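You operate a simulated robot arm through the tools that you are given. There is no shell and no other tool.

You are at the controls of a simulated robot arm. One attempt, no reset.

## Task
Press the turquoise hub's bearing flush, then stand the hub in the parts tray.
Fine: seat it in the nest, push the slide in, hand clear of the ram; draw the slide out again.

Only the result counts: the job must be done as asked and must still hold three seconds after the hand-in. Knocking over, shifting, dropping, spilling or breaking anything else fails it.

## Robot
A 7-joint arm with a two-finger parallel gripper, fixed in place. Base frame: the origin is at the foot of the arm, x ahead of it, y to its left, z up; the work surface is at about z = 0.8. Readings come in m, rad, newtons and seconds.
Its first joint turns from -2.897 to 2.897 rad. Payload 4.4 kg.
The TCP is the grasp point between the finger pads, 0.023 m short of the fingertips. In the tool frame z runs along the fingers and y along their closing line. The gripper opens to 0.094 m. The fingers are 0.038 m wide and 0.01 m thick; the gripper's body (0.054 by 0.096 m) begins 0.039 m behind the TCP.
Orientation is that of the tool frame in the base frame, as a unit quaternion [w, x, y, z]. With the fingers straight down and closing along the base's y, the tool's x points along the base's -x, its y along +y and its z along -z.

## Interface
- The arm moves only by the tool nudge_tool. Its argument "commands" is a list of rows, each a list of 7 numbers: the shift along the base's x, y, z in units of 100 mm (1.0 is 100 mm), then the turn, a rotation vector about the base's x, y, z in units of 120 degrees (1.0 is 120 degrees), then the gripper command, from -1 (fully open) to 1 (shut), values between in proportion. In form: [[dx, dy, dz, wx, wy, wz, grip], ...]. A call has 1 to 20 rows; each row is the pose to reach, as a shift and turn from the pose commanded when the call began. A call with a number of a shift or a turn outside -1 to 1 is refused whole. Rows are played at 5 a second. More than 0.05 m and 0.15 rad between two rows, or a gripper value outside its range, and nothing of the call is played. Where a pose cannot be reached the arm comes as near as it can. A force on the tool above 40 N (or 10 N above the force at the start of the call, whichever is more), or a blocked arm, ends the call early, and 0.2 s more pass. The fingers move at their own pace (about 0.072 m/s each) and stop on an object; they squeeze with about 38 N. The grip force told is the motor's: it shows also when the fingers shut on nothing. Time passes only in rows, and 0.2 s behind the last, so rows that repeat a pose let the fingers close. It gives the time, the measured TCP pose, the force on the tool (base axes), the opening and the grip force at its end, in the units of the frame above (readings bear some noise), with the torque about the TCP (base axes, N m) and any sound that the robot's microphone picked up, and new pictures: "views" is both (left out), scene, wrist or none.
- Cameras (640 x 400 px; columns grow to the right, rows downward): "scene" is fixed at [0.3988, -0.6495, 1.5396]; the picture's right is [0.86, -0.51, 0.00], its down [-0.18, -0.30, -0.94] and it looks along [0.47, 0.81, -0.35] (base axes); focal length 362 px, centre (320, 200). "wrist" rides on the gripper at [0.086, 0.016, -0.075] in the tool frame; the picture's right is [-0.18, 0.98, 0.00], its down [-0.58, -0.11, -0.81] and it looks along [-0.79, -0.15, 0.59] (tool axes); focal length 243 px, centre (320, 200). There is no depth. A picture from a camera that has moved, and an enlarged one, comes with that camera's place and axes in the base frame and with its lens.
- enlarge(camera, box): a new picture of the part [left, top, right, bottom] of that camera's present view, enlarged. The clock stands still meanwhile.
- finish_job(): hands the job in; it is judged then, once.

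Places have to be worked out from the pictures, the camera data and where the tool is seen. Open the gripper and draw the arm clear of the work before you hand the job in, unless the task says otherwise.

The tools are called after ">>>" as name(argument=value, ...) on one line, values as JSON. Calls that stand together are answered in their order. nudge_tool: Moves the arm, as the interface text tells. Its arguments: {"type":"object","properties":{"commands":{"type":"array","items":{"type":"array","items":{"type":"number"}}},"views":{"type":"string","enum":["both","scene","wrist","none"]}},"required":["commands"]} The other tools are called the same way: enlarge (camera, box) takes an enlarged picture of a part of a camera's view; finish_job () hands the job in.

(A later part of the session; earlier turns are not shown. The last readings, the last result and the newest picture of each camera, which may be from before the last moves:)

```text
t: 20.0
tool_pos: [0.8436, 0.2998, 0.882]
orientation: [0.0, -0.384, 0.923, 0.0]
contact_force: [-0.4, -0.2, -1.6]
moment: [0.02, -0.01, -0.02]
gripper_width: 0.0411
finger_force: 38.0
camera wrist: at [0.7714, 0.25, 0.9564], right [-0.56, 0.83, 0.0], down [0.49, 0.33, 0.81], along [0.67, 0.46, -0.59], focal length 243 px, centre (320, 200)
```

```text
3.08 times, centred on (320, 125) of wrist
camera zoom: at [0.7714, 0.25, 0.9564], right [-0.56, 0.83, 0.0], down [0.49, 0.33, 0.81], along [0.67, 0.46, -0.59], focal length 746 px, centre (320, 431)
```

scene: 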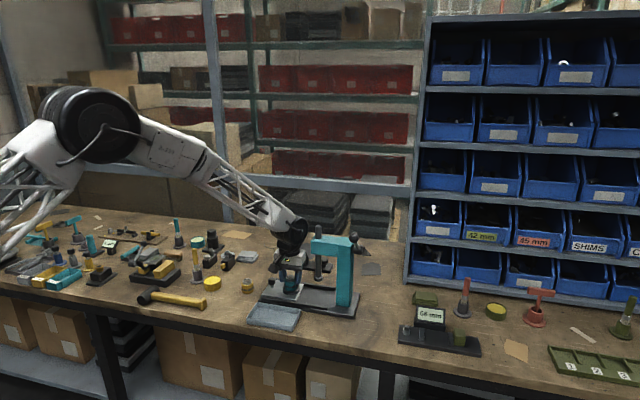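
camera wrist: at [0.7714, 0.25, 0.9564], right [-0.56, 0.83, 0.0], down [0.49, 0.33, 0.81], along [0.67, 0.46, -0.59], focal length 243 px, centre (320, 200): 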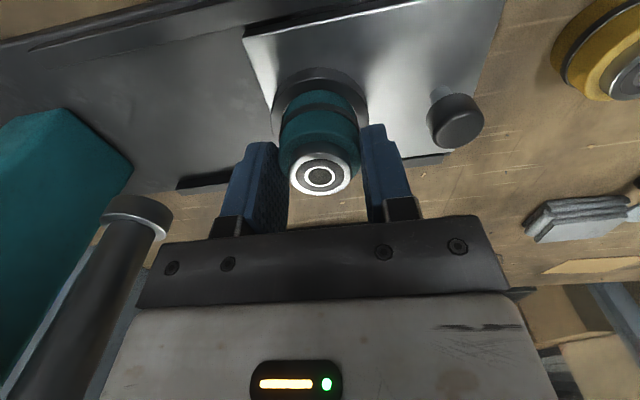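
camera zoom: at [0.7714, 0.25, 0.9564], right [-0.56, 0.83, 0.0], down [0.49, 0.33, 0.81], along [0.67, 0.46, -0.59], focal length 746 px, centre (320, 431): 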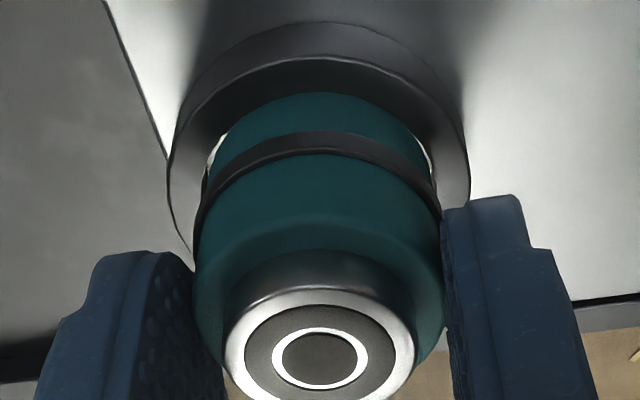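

There is no contact force, but the scene close-up shows a 2–3 mm gap on the right and almost none on the left. I'll shift 1.3 mm toward +x, then lower to where I expect the nest floor.

>>> nudge_tool(commands=[[0.013, 0.002, 0, 0, 0, 0, 0.4], [0.013, 0.002, 0, 0, 0, 0, 0.4], [0.013, 0.002, -0.02, 0, 0, 0, 0.4], [0.013, 0.002, -0.04, 0, 0, 0, 0.4], [0.013, 0.002, -0.06, 0, 0, 0, 0.4], [0.013, 0.002, -0.075, 0, 0, 0, 0.4], [0.013, 0.002, -0.075, 0, 0, 0, 0.4]], views="both")

>>> enlarge(camera="scene", box=[280, 272, 304, 300])

>>> enlarge(camera="wrist", box=[260, 60, 380, 190])

```text
t: 21.6
tool_pos: [0.8439, 0.2986, 0.8746]
orientation: [0.0, -0.383, 0.924, 0.0]
contact_force: [0.9, 1.2, -2.4]
moment: [0.11, -0.03, 0.0]
gripper_width: 0.041
finger_force: 37.9
camera wrist: at [0.7728, 0.249, 0.949], right [-0.56, 0.83, 0.0], down [0.49, 0.33, 0.81], along [0.67, 0.46, -0.59], focal length 243 px, centre (320, 200)
```

scene: 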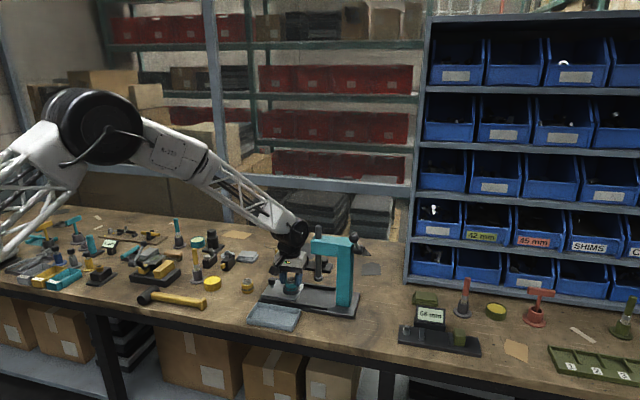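
wrist: 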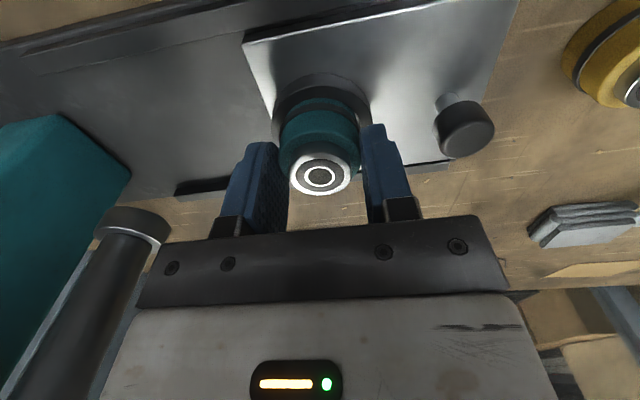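

```text
14.29 times, centred on (292, 286) of scene
camera zoom: at [0.3988, -0.6495, 1.5396], right [0.86, -0.51, 0.0], down [-0.18, -0.3, -0.94], along [0.47, 0.81, -0.35], focal length 5169 px, centre (720, -1029)
```

zoom: 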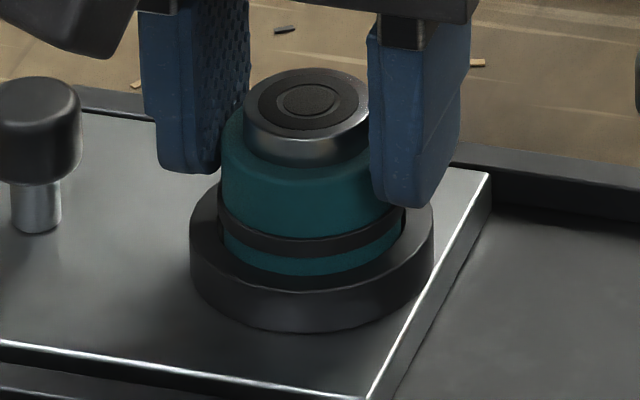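

```text
3.08 times, centred on (320, 125) of wrist
camera zoom: at [0.7728, 0.249, 0.949], right [-0.56, 0.83, 0.0], down [0.49, 0.33, 0.81], along [0.67, 0.46, -0.59], focal length 746 px, centre (320, 431)
```

zoom: 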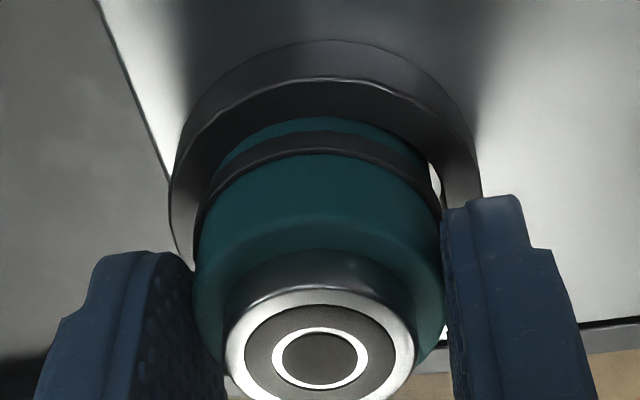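

The hub is inside the ring, with its bottom about 9 mm below the rim and only about 1.5 N of side force. I'll ease 0.6 mm toward +y, opposite the side pressing on it, and feel for the floor in 1 mm steps.

>>> nudge_tool(commands=[[0, 0.006, 0, 0, 0, 0, 0.4], [0, 0.006, -0.01, 0, 0, 0, 0.4], [0, 0.006, -0.02, 0, 0, 0, 0.4], [0, 0.006, -0.02, 0, 0, 0, 0.4]], views="none")

```text
t: 22.6
tool_pos: [0.8454, 0.2993, 0.8738]
orientation: [0.001, -0.383, 0.924, 0.0]
contact_force: [0.7, 0.1, -2.0]
moment: [-0.01, -0.01, -0.02]
gripper_width: 0.041
finger_force: 37.5
```

There is still no upward reaction (−2 N is just the hub's weight), so I'll keep feeling down in 1 mm steps.

>>> nudge_tool(commands=[[0, 0, -0.01, 0, 0, 0, 0.4], [0, 0, -0.02, 0, 0, 0, 0.4], [0, 0, -0.02, 0, 0, 0, 0.4]], views="none")

```text
t: 23.4
tool_pos: [0.8457, 0.2991, 0.8715]
orientation: [0.001, -0.382, 0.924, 0.0]
contact_force: [0.6, -0.5, 0.3]
moment: [0.0, -0.03, 0.03]
gripper_width: 0.0411
finger_force: 37.9
```

The vertical force has gone from −2.0 to +0.3 N, which may be first contact with the floor. One more millimetre, with a look, should confirm it.

>>> nudge_tool(commands=[[0, 0, -0.01, 0, 0, 0, 0.4], [0, 0, -0.01, 0, 0, 0, 0.4], [0, 0, -0.01, 0, 0, 0, 0.4]], views="both")

>>> enlarge(camera="scene", box=[280, 272, 304, 300])

```text
t: 24.2
tool_pos: [0.8457, 0.3004, 0.8723]
orientation: [0.0, -0.382, 0.924, 0.0]
contact_force: [-3.0, -5.1, 22.4]
moment: [-0.19, 0.31, -0.01]
gripper_width: 0.0408
finger_force: 38.1
camera wrist: at [0.7741, 0.2506, 0.9453], right [-0.56, 0.83, 0.0], down [0.49, 0.33, 0.81], along [0.67, 0.46, -0.59], focal length 243 px, centre (320, 200)
```

scene: 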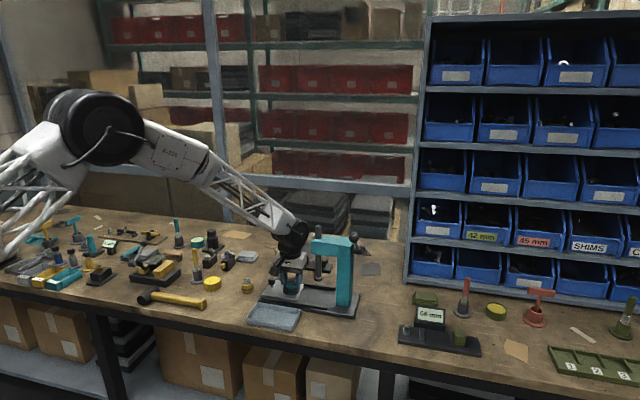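
wrist: 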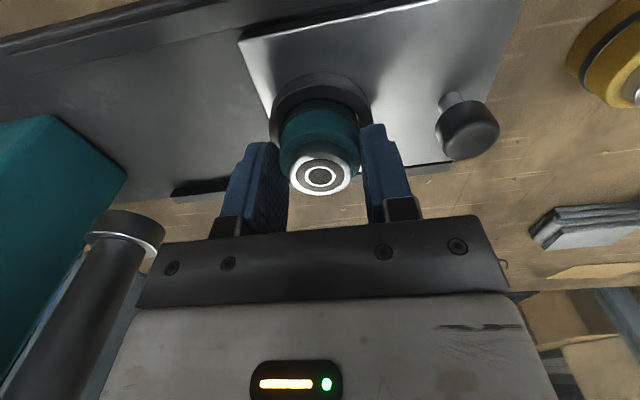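

```text
14.29 times, centred on (292, 286) of scene
camera zoom: at [0.3988, -0.6495, 1.5396], right [0.86, -0.51, 0.0], down [-0.18, -0.3, -0.94], along [0.47, 0.81, -0.35], focal length 5169 px, centre (720, -1029)
```

zoom: 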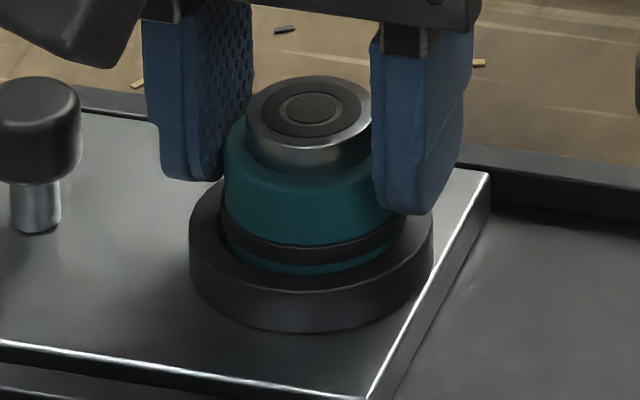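

Fz rose to 22 N at hub bottom z≈0.826, so the hub is on the nest floor with its band just above the ring. I'll relieve 1 mm, open, check that it sits level, and then retreat straight up.

>>> nudge_tool(commands=[[0, 0, 0.01, 0, 0, 0, 0.4], [0, 0, 0.01, 0, 0, 0, 0.2], [0, 0, 0.01, 0, 0, 0, -0.3], [0, 0, 0.01, 0, 0, 0, -0.5], [0, 0, 0.01, 0, 0, 0, -0.5]], views="both")

>>> enlarge(camera="scene", box=[278, 270, 306, 302])

>>> enlarge(camera="wrist", box=[220, 60, 420, 190])

```text
t: 25.4
tool_pos: [0.8453, 0.3005, 0.8717]
orientation: [0.0, -0.383, 0.924, 0.0]
contact_force: [0.2, 0.1, 0.3]
moment: [0.02, 0.02, -0.04]
gripper_width: 0.0705
finger_force: 0.0
camera wrist: at [0.7737, 0.2513, 0.9455], right [-0.56, 0.83, 0.0], down [0.49, 0.33, 0.81], along [0.67, 0.46, -0.59], focal length 243 px, centre (320, 200)
```

scene: 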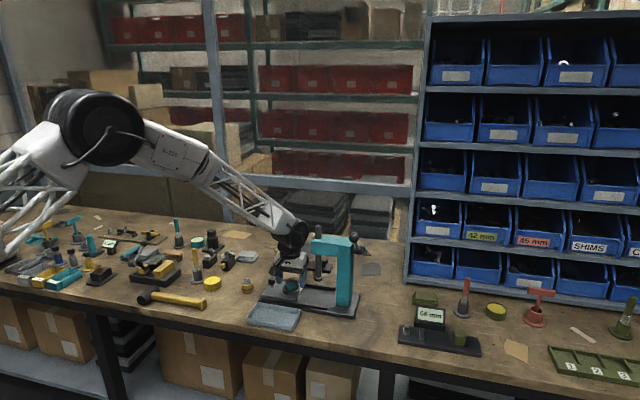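
wrist: 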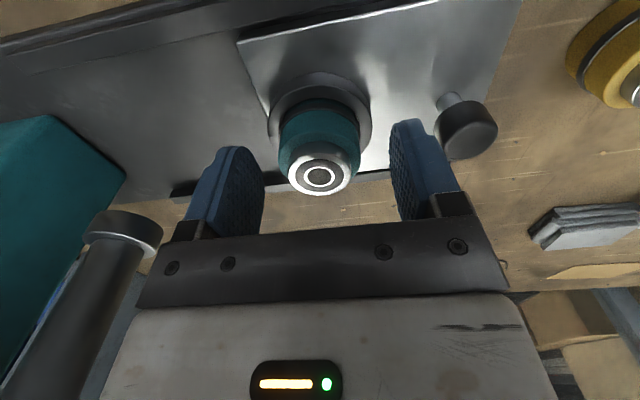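

```text
12.50 times, centred on (292, 286) of scene
camera zoom: at [0.3988, -0.6495, 1.5396], right [0.86, -0.51, 0.0], down [-0.18, -0.3, -0.94], along [0.47, 0.81, -0.35], focal length 4523 px, centre (670, -875)
```

zoom: 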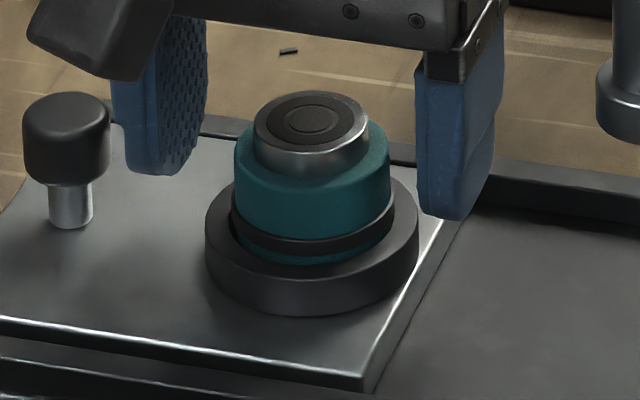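

```text
3.08 times, centred on (320, 125) of wrist
camera zoom: at [0.7737, 0.2513, 0.9455], right [-0.56, 0.83, 0.0], down [0.49, 0.33, 0.81], along [0.67, 0.46, -0.59], focal length 746 px, centre (320, 431)
```

zoom: 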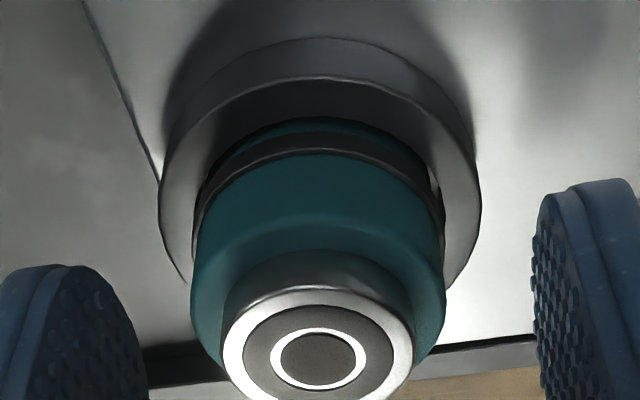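

The hub is released, upright and seated in the nest. I'll lift straight up 10 cm while keeping well off the ram.

>>> nudge_tool(commands=[[0, 0, 0.1, 0, 0, 0, -0.5], [0, 0, 0.3, 0, 0, 0, -0.5], [0, 0, 0.6, 0, 0, 0, -0.5], [0, 0, 1.0, 0, 0, 0, -0.5], [0, 0, 1.0, 0, 0, 0, -0.5]], views="none")

>>> nudge_tool(commands=[[-0.2, 0.2, 0, 0, 0, 0, 0], [-0.4, 0.4, 0, 0, 0, 0, 0.5], [-0.65, 0.65, 0, 0, 0, -0.0625, 0.745], [-0.76, 0.74, 0, 0, 0, -0.125, 0.745], [-0.76, 0.74, 0, 0, 0, -0.1875, 0.745], [-0.76, 0.74, 0, 0, 0, -0.25, 0.745], [-0.76, 0.74, 0, 0, 0, -0.3125, 0.745], [-0.76, 0.74, 0, 0, 0, -0.375, 0.745], [-0.76, 0.74, 0, 0, 0, -0.4375, 0.745], [-0.76, 0.74, 0, 0, 0, -0.5, 0.745], [-0.76, 0.74, 0, 0, 0, -0.5625, 0.745], [-0.76, 0.74, 0, 0, 0, -0.625, 0.745], [-0.76, 0.74, 0, 0, 0, -0.6875, 0.745], [-0.76, 0.74, 0, 0, 0, -0.75, 0.745], [-0.76, 0.74, 0, 0, 0, -0.75, 0.745]], views="both")

>>> enlarge(camera="scene", box=[220, 220, 360, 320])

>>> enlarge(camera="wrist", box=[180, 0, 460, 200])

```text
t: 26.6
tool_pos: [0.844, 0.3031, 0.9679]
orientation: [-0.001, -0.382, 0.924, 0.0]
contact_force: [0.5, -0.3, -0.7]
moment: [-0.02, 0.02, 0.0]
gripper_width: 0.0705
finger_force: 0.0
```

```text
t: 29.8
tool_pos: [0.7687, 0.374, 0.9709]
orientation: [-0.001, 0.384, 0.923, 0.0]
contact_force: [-1.0, 0.4, 0.0]
moment: [-0.04, 0.0, 0.01]
gripper_width: 0.012
finger_force: 0.1
camera wrist: at [0.7203, 0.4464, 1.0442], right [0.83, 0.56, 0.0], down [0.33, -0.49, 0.81], along [0.45, -0.67, -0.59], focal length 243 px, centre (320, 200)
```

scene: 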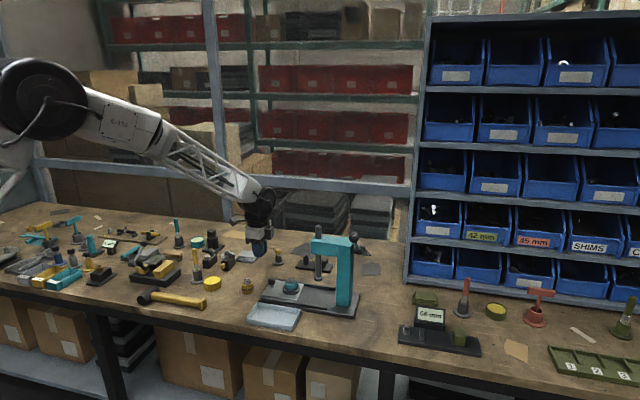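
wrist: 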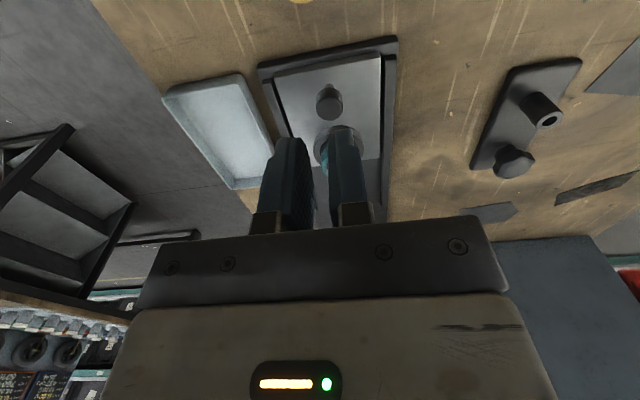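

```text
4.00 times, centred on (290, 270) of scene
camera zoom: at [0.3988, -0.6495, 1.5396], right [0.86, -0.51, 0.0], down [-0.18, -0.3, -0.94], along [0.47, 0.81, -0.35], focal length 1447 px, centre (440, -80)
```

zoom: 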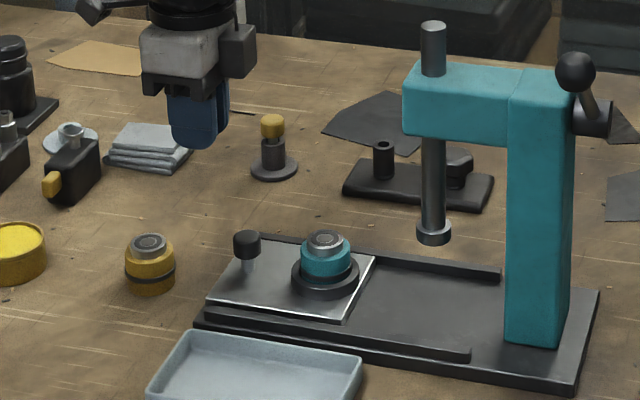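

```text
2.00 times, centred on (320, 100) of wrist
camera zoom: at [0.7203, 0.4464, 1.0442], right [0.83, 0.56, 0.0], down [0.33, -0.49, 0.81], along [0.45, -0.67, -0.59], focal length 485 px, centre (320, 400)
```

zoom: 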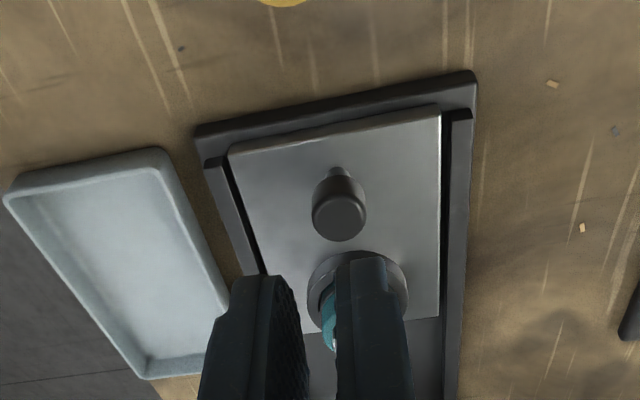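

The slide, knob and seated hub are all in view; the knob's centre comes out at (0.795, 0.351), top z≈0.858. I'll back off a few millimetres so the fingers come down about 6 mm behind the knob and clear of the ochre hub, then descend partway and check.

>>> nudge_tool(commands=[[-0.007, 0.035, -0.2, 0, 0, 0, 0.745], [-0.007, 0.035, -0.4, 0, 0, 0, 0.745], [-0.007, 0.035, -0.6, 0, 0, 0, 0.745], [-0.007, 0.035, -0.75, 0, 0, 0, 0.745], [-0.007, 0.035, -0.75, 0, 0, 0, 0.745]], views="both")

>>> enlarge(camera="scene", box=[230, 250, 310, 310])

>>> enlarge(camera="wrist", box=[220, 40, 420, 215])

```text
t: 31.0
tool_pos: [0.7688, 0.3757, 0.8958]
orientation: [0.0, 0.382, 0.924, 0.001]
contact_force: [0.8, 1.1, 0.4]
moment: [0.0, 0.02, 0.04]
gripper_width: 0.012
finger_force: 0.0
camera wrist: at [0.7206, 0.4494, 0.9693], right [0.83, 0.56, 0.0], down [0.33, -0.49, 0.81], along [0.46, -0.67, -0.59], focal length 243 px, centre (320, 200)
```

scene: 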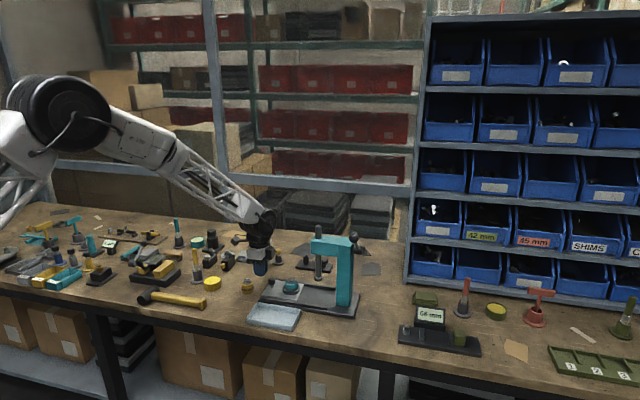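
wrist: 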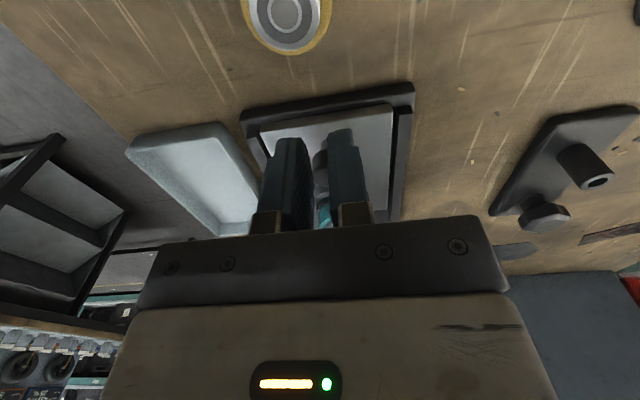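

```text
6.67 times, centred on (270, 280) of scene
camera zoom: at [0.3988, -0.6495, 1.5396], right [0.86, -0.51, 0.0], down [-0.18, -0.3, -0.94], along [0.47, 0.81, -0.35], focal length 2412 px, centre (653, -333)
```

zoom: 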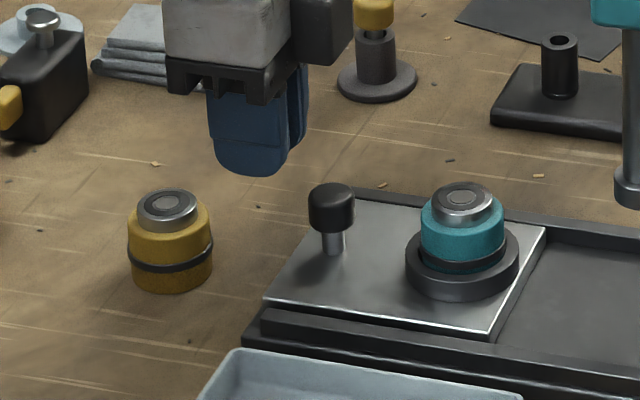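

```text
2.29 times, centred on (320, 128) of wrist
camera zoom: at [0.7206, 0.4494, 0.9693], right [0.83, 0.56, 0.0], down [0.33, -0.49, 0.81], along [0.46, -0.67, -0.59], focal length 555 px, centre (320, 366)
```

zoom: 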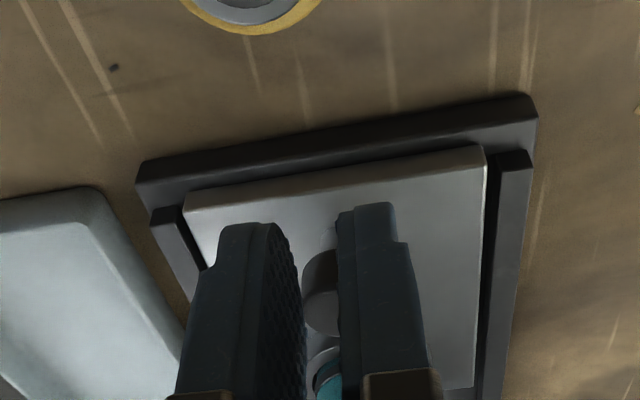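

The fingers are about 5 mm behind the knob, centred on it, and well clear of the ochre hub. I'll descend the last 33 mm so the fingertips sit just above the slide plate.

>>> nudge_tool(commands=[[0, 0, -0.12, 0, 0, 0, 0.745], [0, 0, -0.24, 0, 0, 0, 0.745], [0, 0, -0.32, 0, 0, 0, 0.745], [0, 0, -0.32, 0, 0, 0, 0.745]], views="both")

>>> enlarge(camera="scene", box=[230, 255, 310, 310])

>>> enlarge(camera="wrist", box=[220, 40, 420, 215])

```text
t: 32.0
tool_pos: [0.7691, 0.3783, 0.8617]
orientation: [0.001, 0.383, 0.924, 0.0]
contact_force: [-0.5, 0.5, -0.5]
moment: [-0.02, 0.0, -0.02]
gripper_width: 0.0121
finger_force: 0.1
camera wrist: at [0.7199, 0.4499, 0.9369], right [0.83, 0.56, 0.0], down [0.33, -0.49, 0.81], along [0.46, -0.67, -0.59], focal length 243 px, centre (320, 200)
```

scene: 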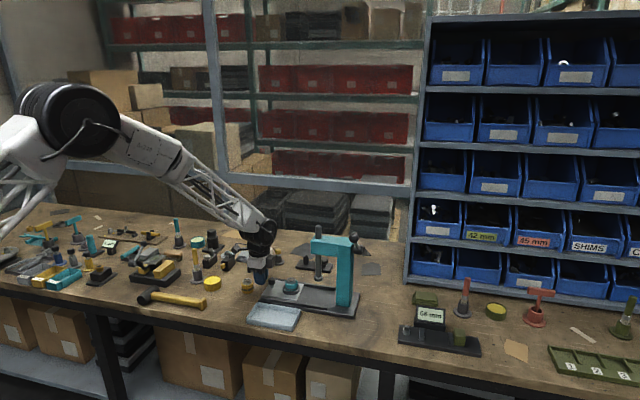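
wrist: 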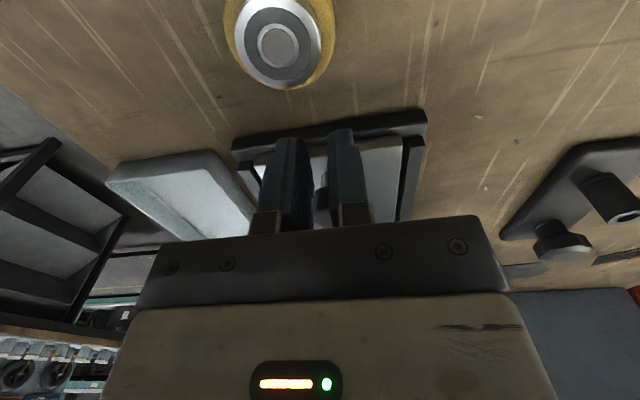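

```text
7.27 times, centred on (270, 282) of scene
camera zoom: at [0.3988, -0.6495, 1.5396], right [0.86, -0.51, 0.0], down [-0.18, -0.3, -0.94], along [0.47, 0.81, -0.35], focal length 2632 px, centre (684, -400)
```

zoom: 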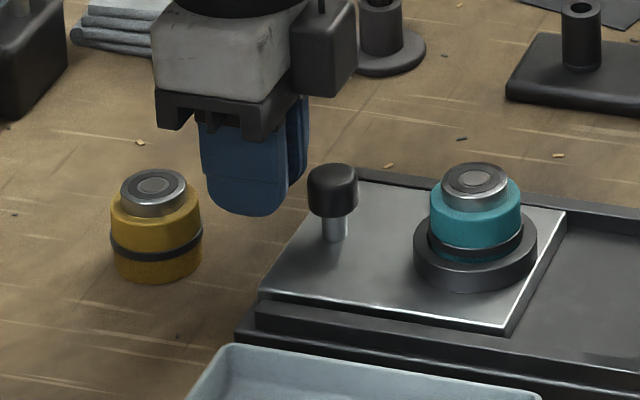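

```text
2.29 times, centred on (320, 128) of wrist
camera zoom: at [0.7199, 0.4499, 0.9369], right [0.83, 0.56, 0.0], down [0.33, -0.49, 0.81], along [0.46, -0.67, -0.59], focal length 555 px, centre (320, 366)
```

zoom: 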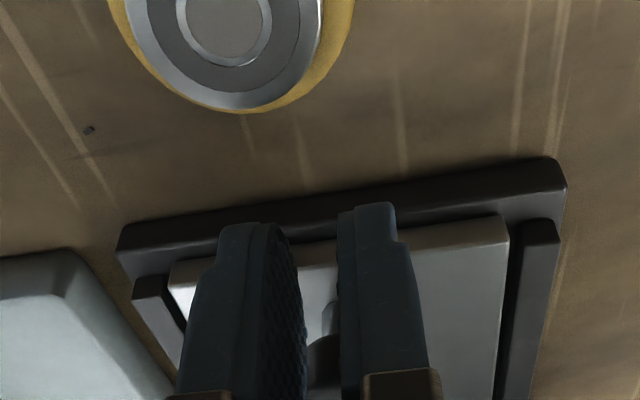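

The fingertips are level with the knob head, a few millimetres behind it. I'll start pushing along the slide's axis (+x, −y), the first 45 mm at a gentle pace.

>>> nudge_tool(commands=[[0.04, -0.04, 0, 0, 0, 0, 0.745], [0.09, -0.09, 0, 0, 0, 0, 0.745], [0.14, -0.14, 0, 0, 0, 0, 0.745], [0.19, -0.19, 0, 0, 0, 0, 0.745], [0.24, -0.24, 0, 0, 0, 0, 0.745], [0.28, -0.28, 0, 0, 0, 0, 0.745], [0.32, -0.32, 0, 0, 0, 0, 0.745], [0.32, -0.32, 0, 0, 0, 0, 0.745]], views="both")

>>> enlarge(camera="scene", box=[240, 220, 360, 310])

>>> enlarge(camera="wrist", box=[220, 40, 420, 215])

```text
t: 33.8
tool_pos: [0.8021, 0.3467, 0.8639]
orientation: [0.0, 0.382, 0.924, 0.001]
contact_force: [-0.8, 0.3, 0.7]
moment: [0.0, 0.02, 0.0]
gripper_width: 0.0118
finger_force: 0.0
camera wrist: at [0.7529, 0.419, 0.9383], right [0.83, 0.56, 0.0], down [0.33, -0.49, 0.81], along [0.46, -0.67, -0.59], focal length 243 px, centre (320, 200)
```

scene: 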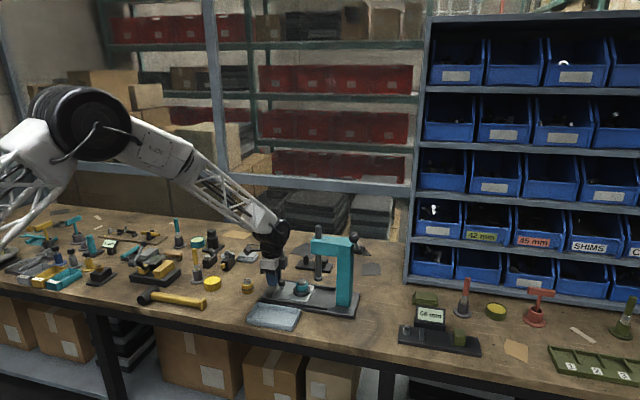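
wrist: 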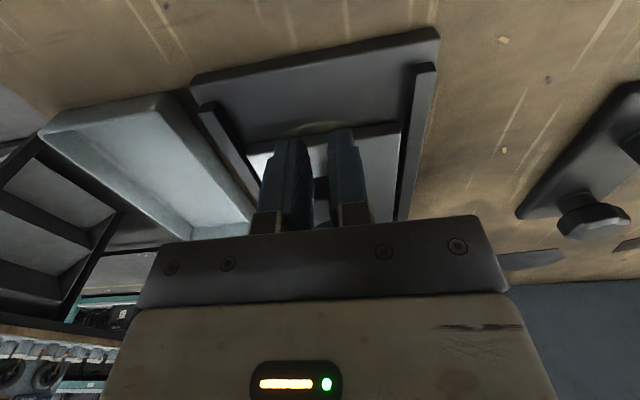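

```text
4.44 times, centred on (300, 265) of scene
camera zoom: at [0.3988, -0.6495, 1.5396], right [0.86, -0.51, 0.0], down [-0.18, -0.3, -0.94], along [0.47, 0.81, -0.35], focal length 1608 px, centre (409, -89)
```

zoom: 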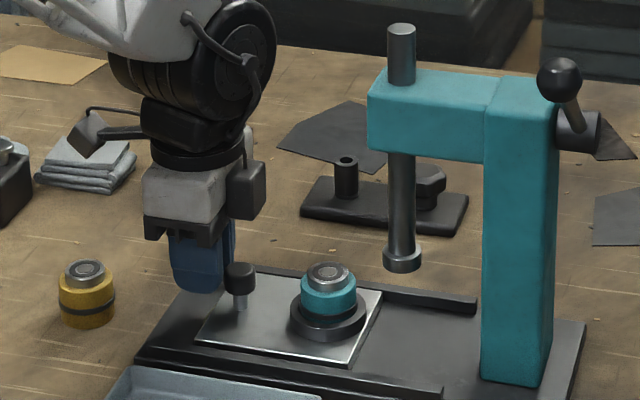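

```text
2.29 times, centred on (320, 128) of wrist
camera zoom: at [0.7529, 0.419, 0.9383], right [0.83, 0.56, 0.0], down [0.33, -0.49, 0.81], along [0.46, -0.67, -0.59], focal length 555 px, centre (320, 366)
```

zoom: 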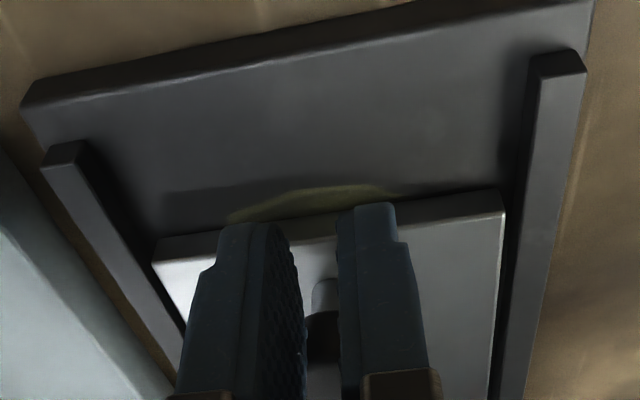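

The slide follows smoothly with almost no force, and the hub stays seated. I'll push another 42 mm along the axis; the hand will still be about 10 cm behind the ram.

>>> nudge_tool(commands=[[0.05, -0.05, 0, 0, 0, 0, 0.745], [0.1, -0.1, 0, 0, 0, 0, 0.745], [0.15, -0.15, 0, 0, 0, 0, 0.745], [0.2, -0.2, 0, 0, 0, 0, 0.745], [0.25, -0.25, 0, 0, 0, 0, 0.745], [0.3, -0.3, 0, 0, 0, 0, 0.745], [0.3, -0.3, 0, 0, 0, 0, 0.745]], views="both")

>>> enlarge(camera="scene", box=[240, 220, 360, 310])

```text
t: 35.4
tool_pos: [0.8305, 0.3167, 0.8621]
orientation: [0.0, 0.383, 0.924, 0.001]
contact_force: [0.2, 0.5, 0.6]
moment: [0.02, 0.0, 0.0]
gripper_width: 0.0118
finger_force: 0.0
camera wrist: at [0.7811, 0.3896, 0.9368], right [0.83, 0.56, 0.0], down [0.33, -0.49, 0.81], along [0.46, -0.67, -0.59], focal length 243 px, centre (320, 200)
```

scene: 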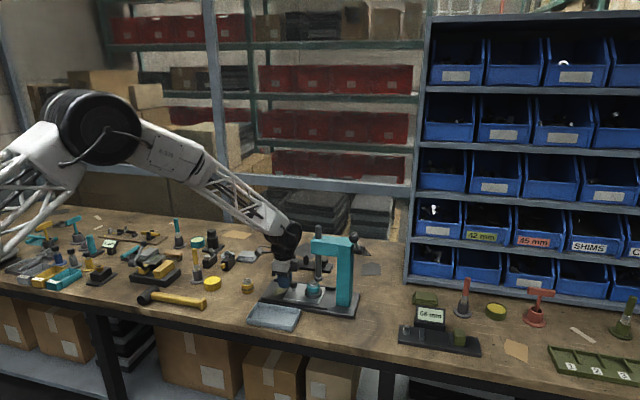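
wrist: 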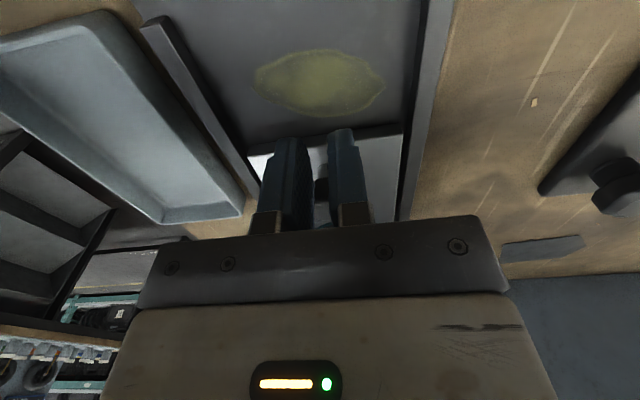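

```text
4.44 times, centred on (300, 265) of scene
camera zoom: at [0.3988, -0.6495, 1.5396], right [0.86, -0.51, 0.0], down [-0.18, -0.3, -0.94], along [0.47, 0.81, -0.35], focal length 1608 px, centre (409, -89)
```

zoom: 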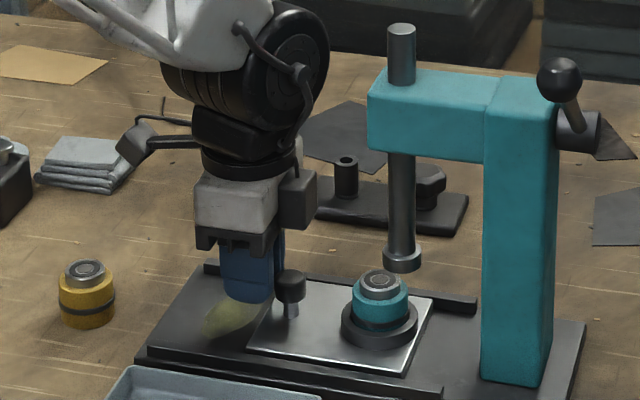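

About 16 mm of travel remains, and the hub is nearly under the ram. I'll push on in small steps, watching for the end-stop force or a sound.

>>> nudge_tool(commands=[[0.02, -0.02, 0, 0, 0, 0, 0.745], [0.04, -0.04, 0, 0, 0, 0, 0.745], [0.06, -0.06, 0, 0, 0, 0, 0.745], [0.08, -0.08, 0, 0, 0, 0, 0.745], [0.1, -0.1, 0, 0, 0, 0, 0.745], [0.11, -0.11, 0, 0, 0, 0, 0.745]], views="scene")

>>> enlarge(camera="scene", box=[260, 225, 360, 310])

```text
t: 36.8
tool_pos: [0.841, 0.3039, 0.8643]
orientation: [0.0, 0.383, 0.924, 0.0]
contact_force: [0.4, -0.2, -0.1]
moment: [0.03, -0.02, 0.01]
gripper_width: 0.012
finger_force: 0.0
```

scene: 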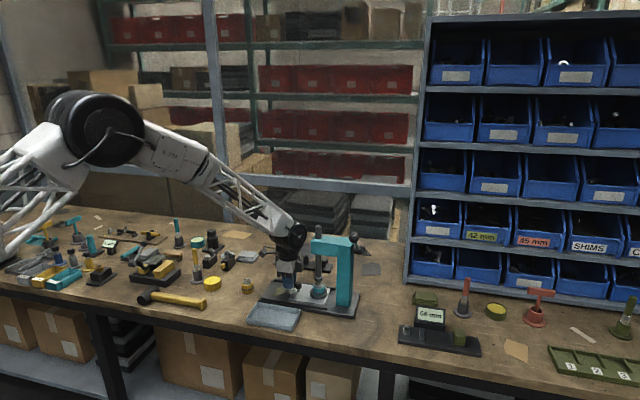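

```text
4.71 times, centred on (310, 268) of scene
camera zoom: at [0.3988, -0.6495, 1.5396], right [0.86, -0.51, 0.0], down [-0.18, -0.3, -0.94], along [0.47, 0.81, -0.35], focal length 1703 px, centre (367, -118)
```

zoom: 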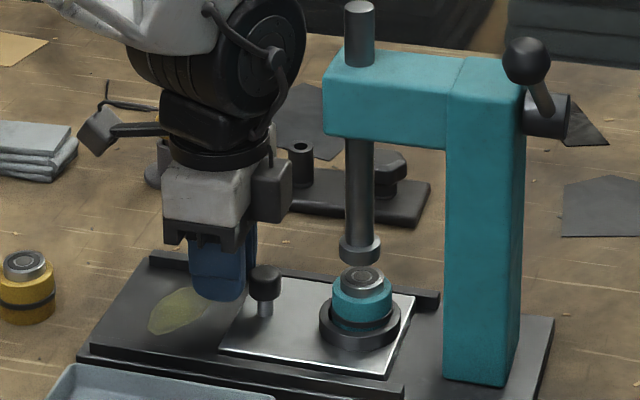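

No end stop yet, but the hub looks almost exactly under the ram. I'll enlarge to compare their axes before pushing further.

>>> enlarge(camera="scene", box=[300, 262, 340, 305])

```text
9.30 times, centred on (320, 284) of scene
camera zoom: at [0.3988, -0.6495, 1.5396], right [0.86, -0.51, 0.0], down [-0.18, -0.3, -0.94], along [0.47, 0.81, -0.35], focal length 3366 px, centre (320, -577)
```

zoom: 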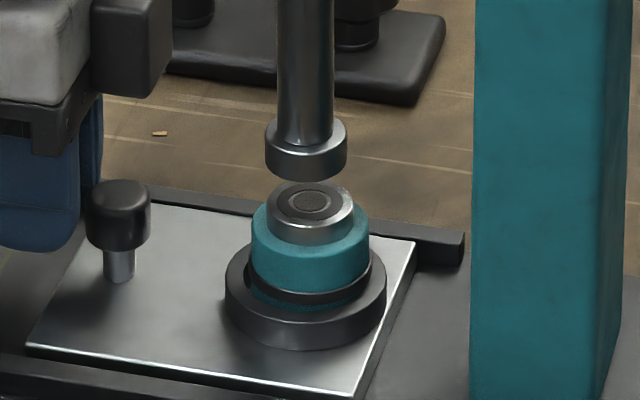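

The nest ring is now centred on the ram to within a fraction of a millimetre. I'll creep another 2–3 mm to find the stop or trigger the press.

>>> nudge_tool(commands=[[0.007, -0.007, 0, 0, 0, 0, 0.745], [0.014, -0.014, 0, 0, 0, 0, 0.745], [0.02, -0.02, 0, 0, 0, 0, 0.745], [0.02, -0.02, 0, 0, 0, 0, 0.745]], views="scene")

>>> enlarge(camera="scene", box=[290, 255, 340, 305])

```text
t: 37.8
tool_pos: [0.843, 0.3055, 0.8644]
orientation: [0.001, 0.383, 0.924, 0.0]
contact_force: [-18.5, 13.1, 6.8]
moment: [-0.18, 0.19, -0.21]
gripper_width: 0.0134
finger_force: 1.8
```

scene: 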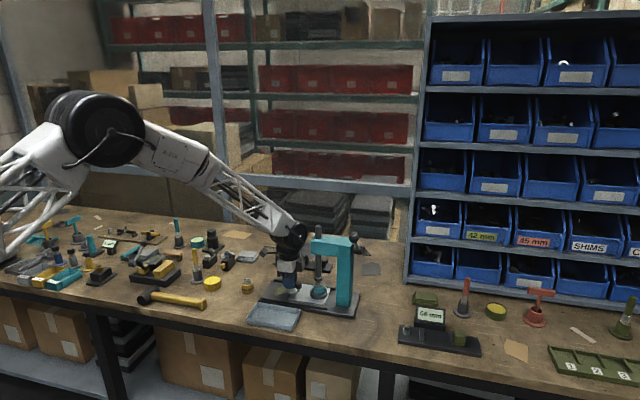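

```text
8.00 times, centred on (315, 280) of scene
camera zoom: at [0.3988, -0.6495, 1.5396], right [0.86, -0.51, 0.0], down [-0.18, -0.3, -0.94], along [0.47, 0.81, -0.35], focal length 2895 px, centre (360, -440)
```

zoom: 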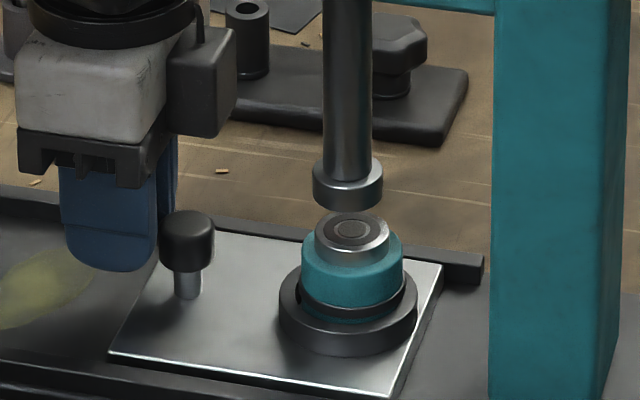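

A 23 N reaction along the axis shows the slide is against its end stop, with the hub under the ram. I'll back the hand straight away from the knob, then raise it, and watch the ram.

>>> nudge_tool(commands=[[-0.05, 0.05, 0, 0, 0, 0, 0.745], [-0.12, 0.12, 0, 0, 0, 0, 0.745], [-0.22, 0.22, 0, 0, 0, 0, 0.745], [-0.25, 0.25, 0.2, 0, 0, 0, 0.745], [-0.25, 0.25, 0.5, 0, 0, 0, 0.745], [-0.25, 0.25, 0.8, 0, 0, 0, 0.745], [-0.25, 0.25, 0.8, 0, 0, 0, 0.745]], views="both")

>>> enlarge(camera="scene", box=[260, 225, 360, 310])

```text
t: 39.4
tool_pos: [0.8159, 0.3291, 0.9446]
orientation: [0.0, 0.383, 0.924, 0.0]
contact_force: [0.6, 0.0, 0.2]
moment: [-0.02, -0.01, 0.04]
gripper_width: 0.012
finger_force: 0.0
camera wrist: at [0.7675, 0.4013, 1.0186], right [0.83, 0.56, 0.0], down [0.33, -0.49, 0.81], along [0.46, -0.67, -0.59], focal length 243 px, centre (320, 200)
```

scene: 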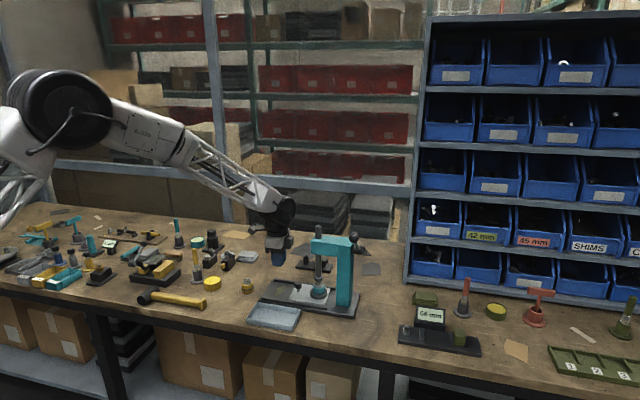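
wrist: 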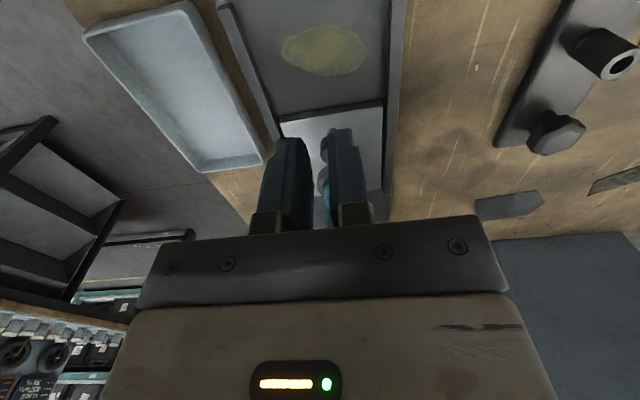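

```text
4.71 times, centred on (310, 268) of scene
camera zoom: at [0.3988, -0.6495, 1.5396], right [0.86, -0.51, 0.0], down [-0.18, -0.3, -0.94], along [0.47, 0.81, -0.35], focal length 1703 px, centre (367, -118)
```

zoom: 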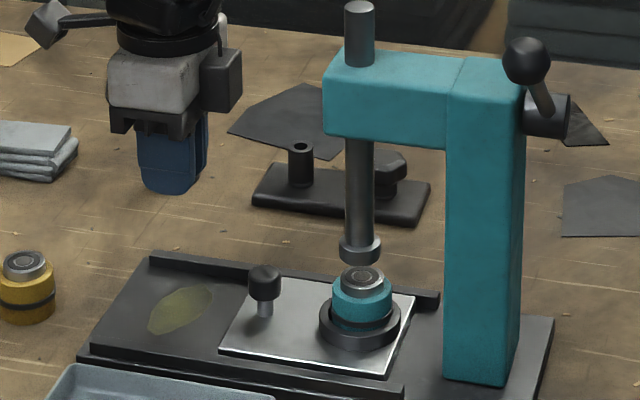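

The ram hasn't moved yet, so I'll draw the hand farther up and away and wait about two seconds to see whether it fires.

>>> nudge_tool(commands=[[-0.2, 0.2, 0.2, 0, 0, 0, 0.745], [-0.4, 0.4, 0.4, 0, 0, 0, 0.745], [-0.6, 0.6, 0.6, 0, 0, 0, 0.745], [-0.7, 0.7, 0.7, 0, 0, 0, 0.745], [-0.7, 0.7, 0.7, 0, 0, 0, 0.745], [-0.7, 0.7, 0.7, 0, 0, 0, 0.745], [-0.7, 0.7, 0.7, 0, 0, 0, 0.745], [-0.7, 0.7, 0.7, 0, 0, 0, 0.745], [-0.7, 0.7, 0.7, 0, 0, 0, 0.745], [-0.7, 0.7, 0.7, 0, 0, 0, 0.745]], views="both")

>>> enlarge(camera="scene", box=[260, 225, 360, 310])

```text
t: 41.6
tool_pos: [0.7488, 0.3979, 1.014]
orientation: [0.001, 0.383, 0.924, 0.0]
contact_force: [0.3, -0.3, -0.4]
moment: [0.01, 0.0, 0.0]
gripper_width: 0.0121
finger_force: 0.1
camera wrist: at [0.6999, 0.4709, 1.0869], right [0.83, 0.56, 0.0], down [0.33, -0.49, 0.81], along [0.46, -0.67, -0.59], focal length 243 px, centre (320, 200)
```

scene: 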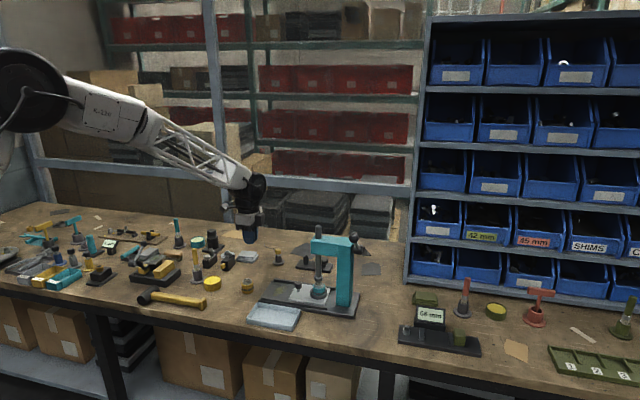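
wrist: 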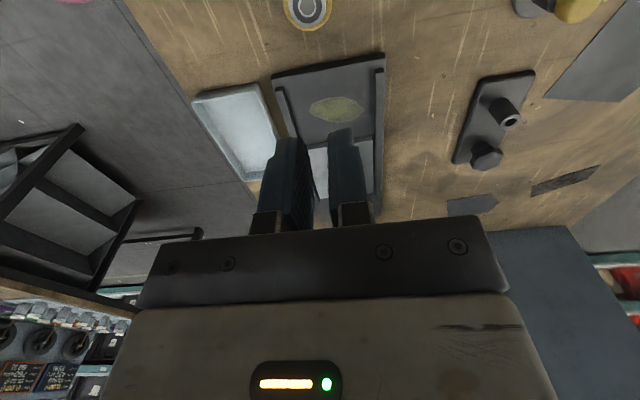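

```text
4.71 times, centred on (310, 268) of scene
camera zoom: at [0.3988, -0.6495, 1.5396], right [0.86, -0.51, 0.0], down [-0.18, -0.3, -0.94], along [0.47, 0.81, -0.35], focal length 1703 px, centre (367, -118)
```

zoom: 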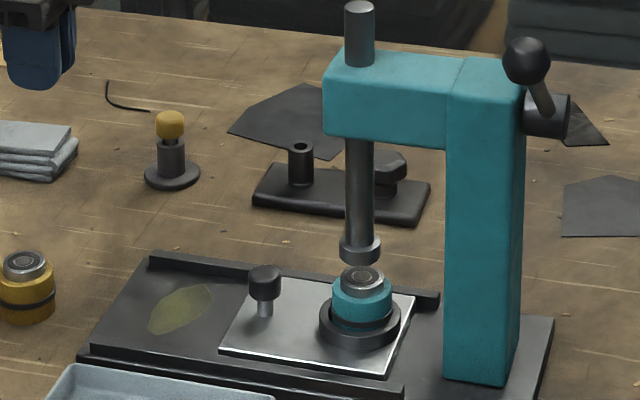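

The ram is still up. I'll wait another four seconds at a farther point, in case the press runs on a delay, and inspect the slide and nest closely.

>>> nudge_tool(commands=[[-0.2, 0.1, 0.2, 0, 0, 0, 0.745], [-0.4, 0.2, 0.4, 0, 0, 0, 0.745], [-0.4, 0.2, 0.4, 0, 0, 0, 0.745], [-0.4, 0.2, 0.4, 0, 0, 0, 0.745], [-0.4, 0.2, 0.4, 0, 0, 0, 0.745], [-0.4, 0.2, 0.4, 0, 0, 0, 0.745], [-0.4, 0.2, 0.4, 0, 0, 0, 0.745], [-0.4, 0.2, 0.4, 0, 0, 0, 0.745], [-0.4, 0.2, 0.4, 0, 0, 0, 0.745], [-0.4, 0.2, 0.4, 0, 0, 0, 0.745], [-0.4, 0.2, 0.4, 0, 0, 0, 0.745], [-0.4, 0.2, 0.4, 0, 0, 0, 0.745], [-0.4, 0.2, 0.4, 0, 0, 0, 0.745], [-0.4, 0.2, 0.4, 0, 0, 0, 0.745], [-0.4, 0.2, 0.4, 0, 0, 0, 0.745], [-0.4, 0.2, 0.4, 0, 0, 0, 0.745], [-0.4, 0.2, 0.4, 0, 0, 0, 0.745], [-0.4, 0.2, 0.4, 0, 0, 0, 0.745], [-0.4, 0.2, 0.4, 0, 0, 0, 0.745], [-0.4, 0.2, 0.4, 0, 0, 0, 0.745]], views="scene")

>>> enlarge(camera="scene", box=[270, 225, 370, 310])

>>> enlarge(camera="scene", box=[305, 265, 335, 300])

>>> enlarge(camera="scene", box=[325, 220, 375, 260])

```text
t: 45.8
tool_pos: [0.7109, 0.4158, 1.0533]
orientation: [0.0, 0.383, 0.924, 0.0]
contact_force: [0.0, -0.8, 0.1]
moment: [0.0, -0.01, 0.0]
gripper_width: 0.0119
finger_force: 0.1
```

scene: 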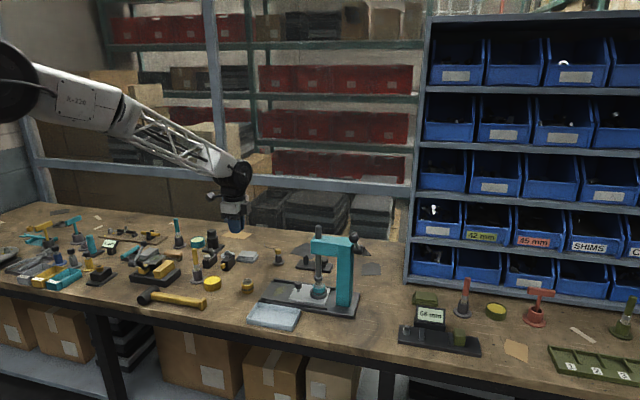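

```text
4.71 times, centred on (320, 268) of scene
camera zoom: at [0.3988, -0.6495, 1.5396], right [0.86, -0.51, 0.0], down [-0.18, -0.3, -0.94], along [0.47, 0.81, -0.35], focal length 1703 px, centre (320, -118)
```

zoom: 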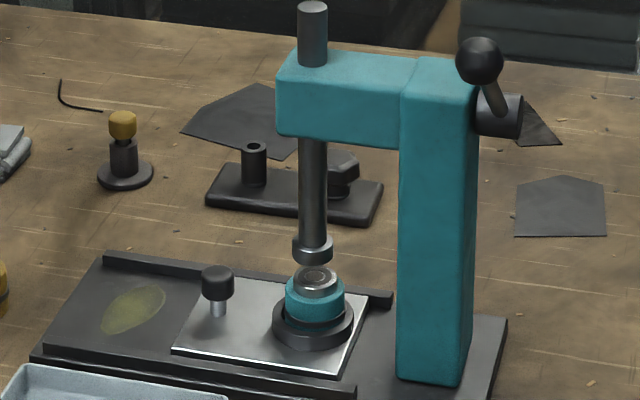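

```text
11.43 times, centred on (320, 282) of scene
camera zoom: at [0.3988, -0.6495, 1.5396], right [0.86, -0.51, 0.0], down [-0.18, -0.3, -0.94], along [0.47, 0.81, -0.35], focal length 4135 px, centre (320, -743)
```

zoom: 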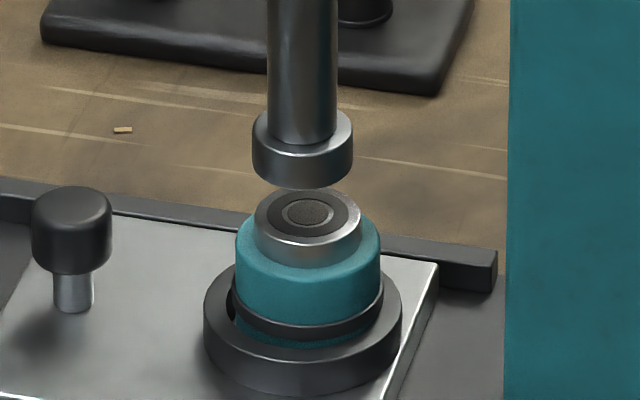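

```text
10.00 times, centred on (350, 240) of scene
camera zoom: at [0.3988, -0.6495, 1.5396], right [0.86, -0.51, 0.0], down [-0.18, -0.3, -0.94], along [0.47, 0.81, -0.35], focal length 3618 px, centre (20, -200)
```

zoom: 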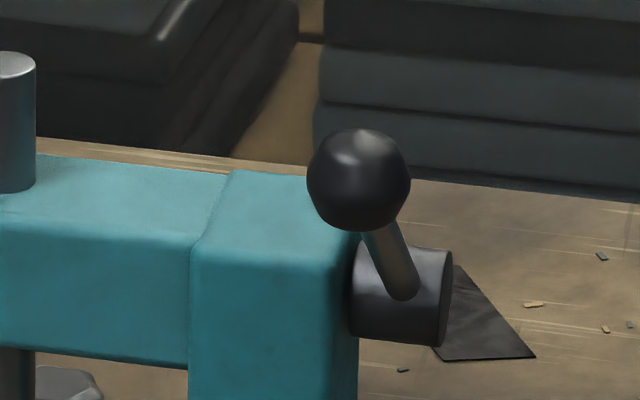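

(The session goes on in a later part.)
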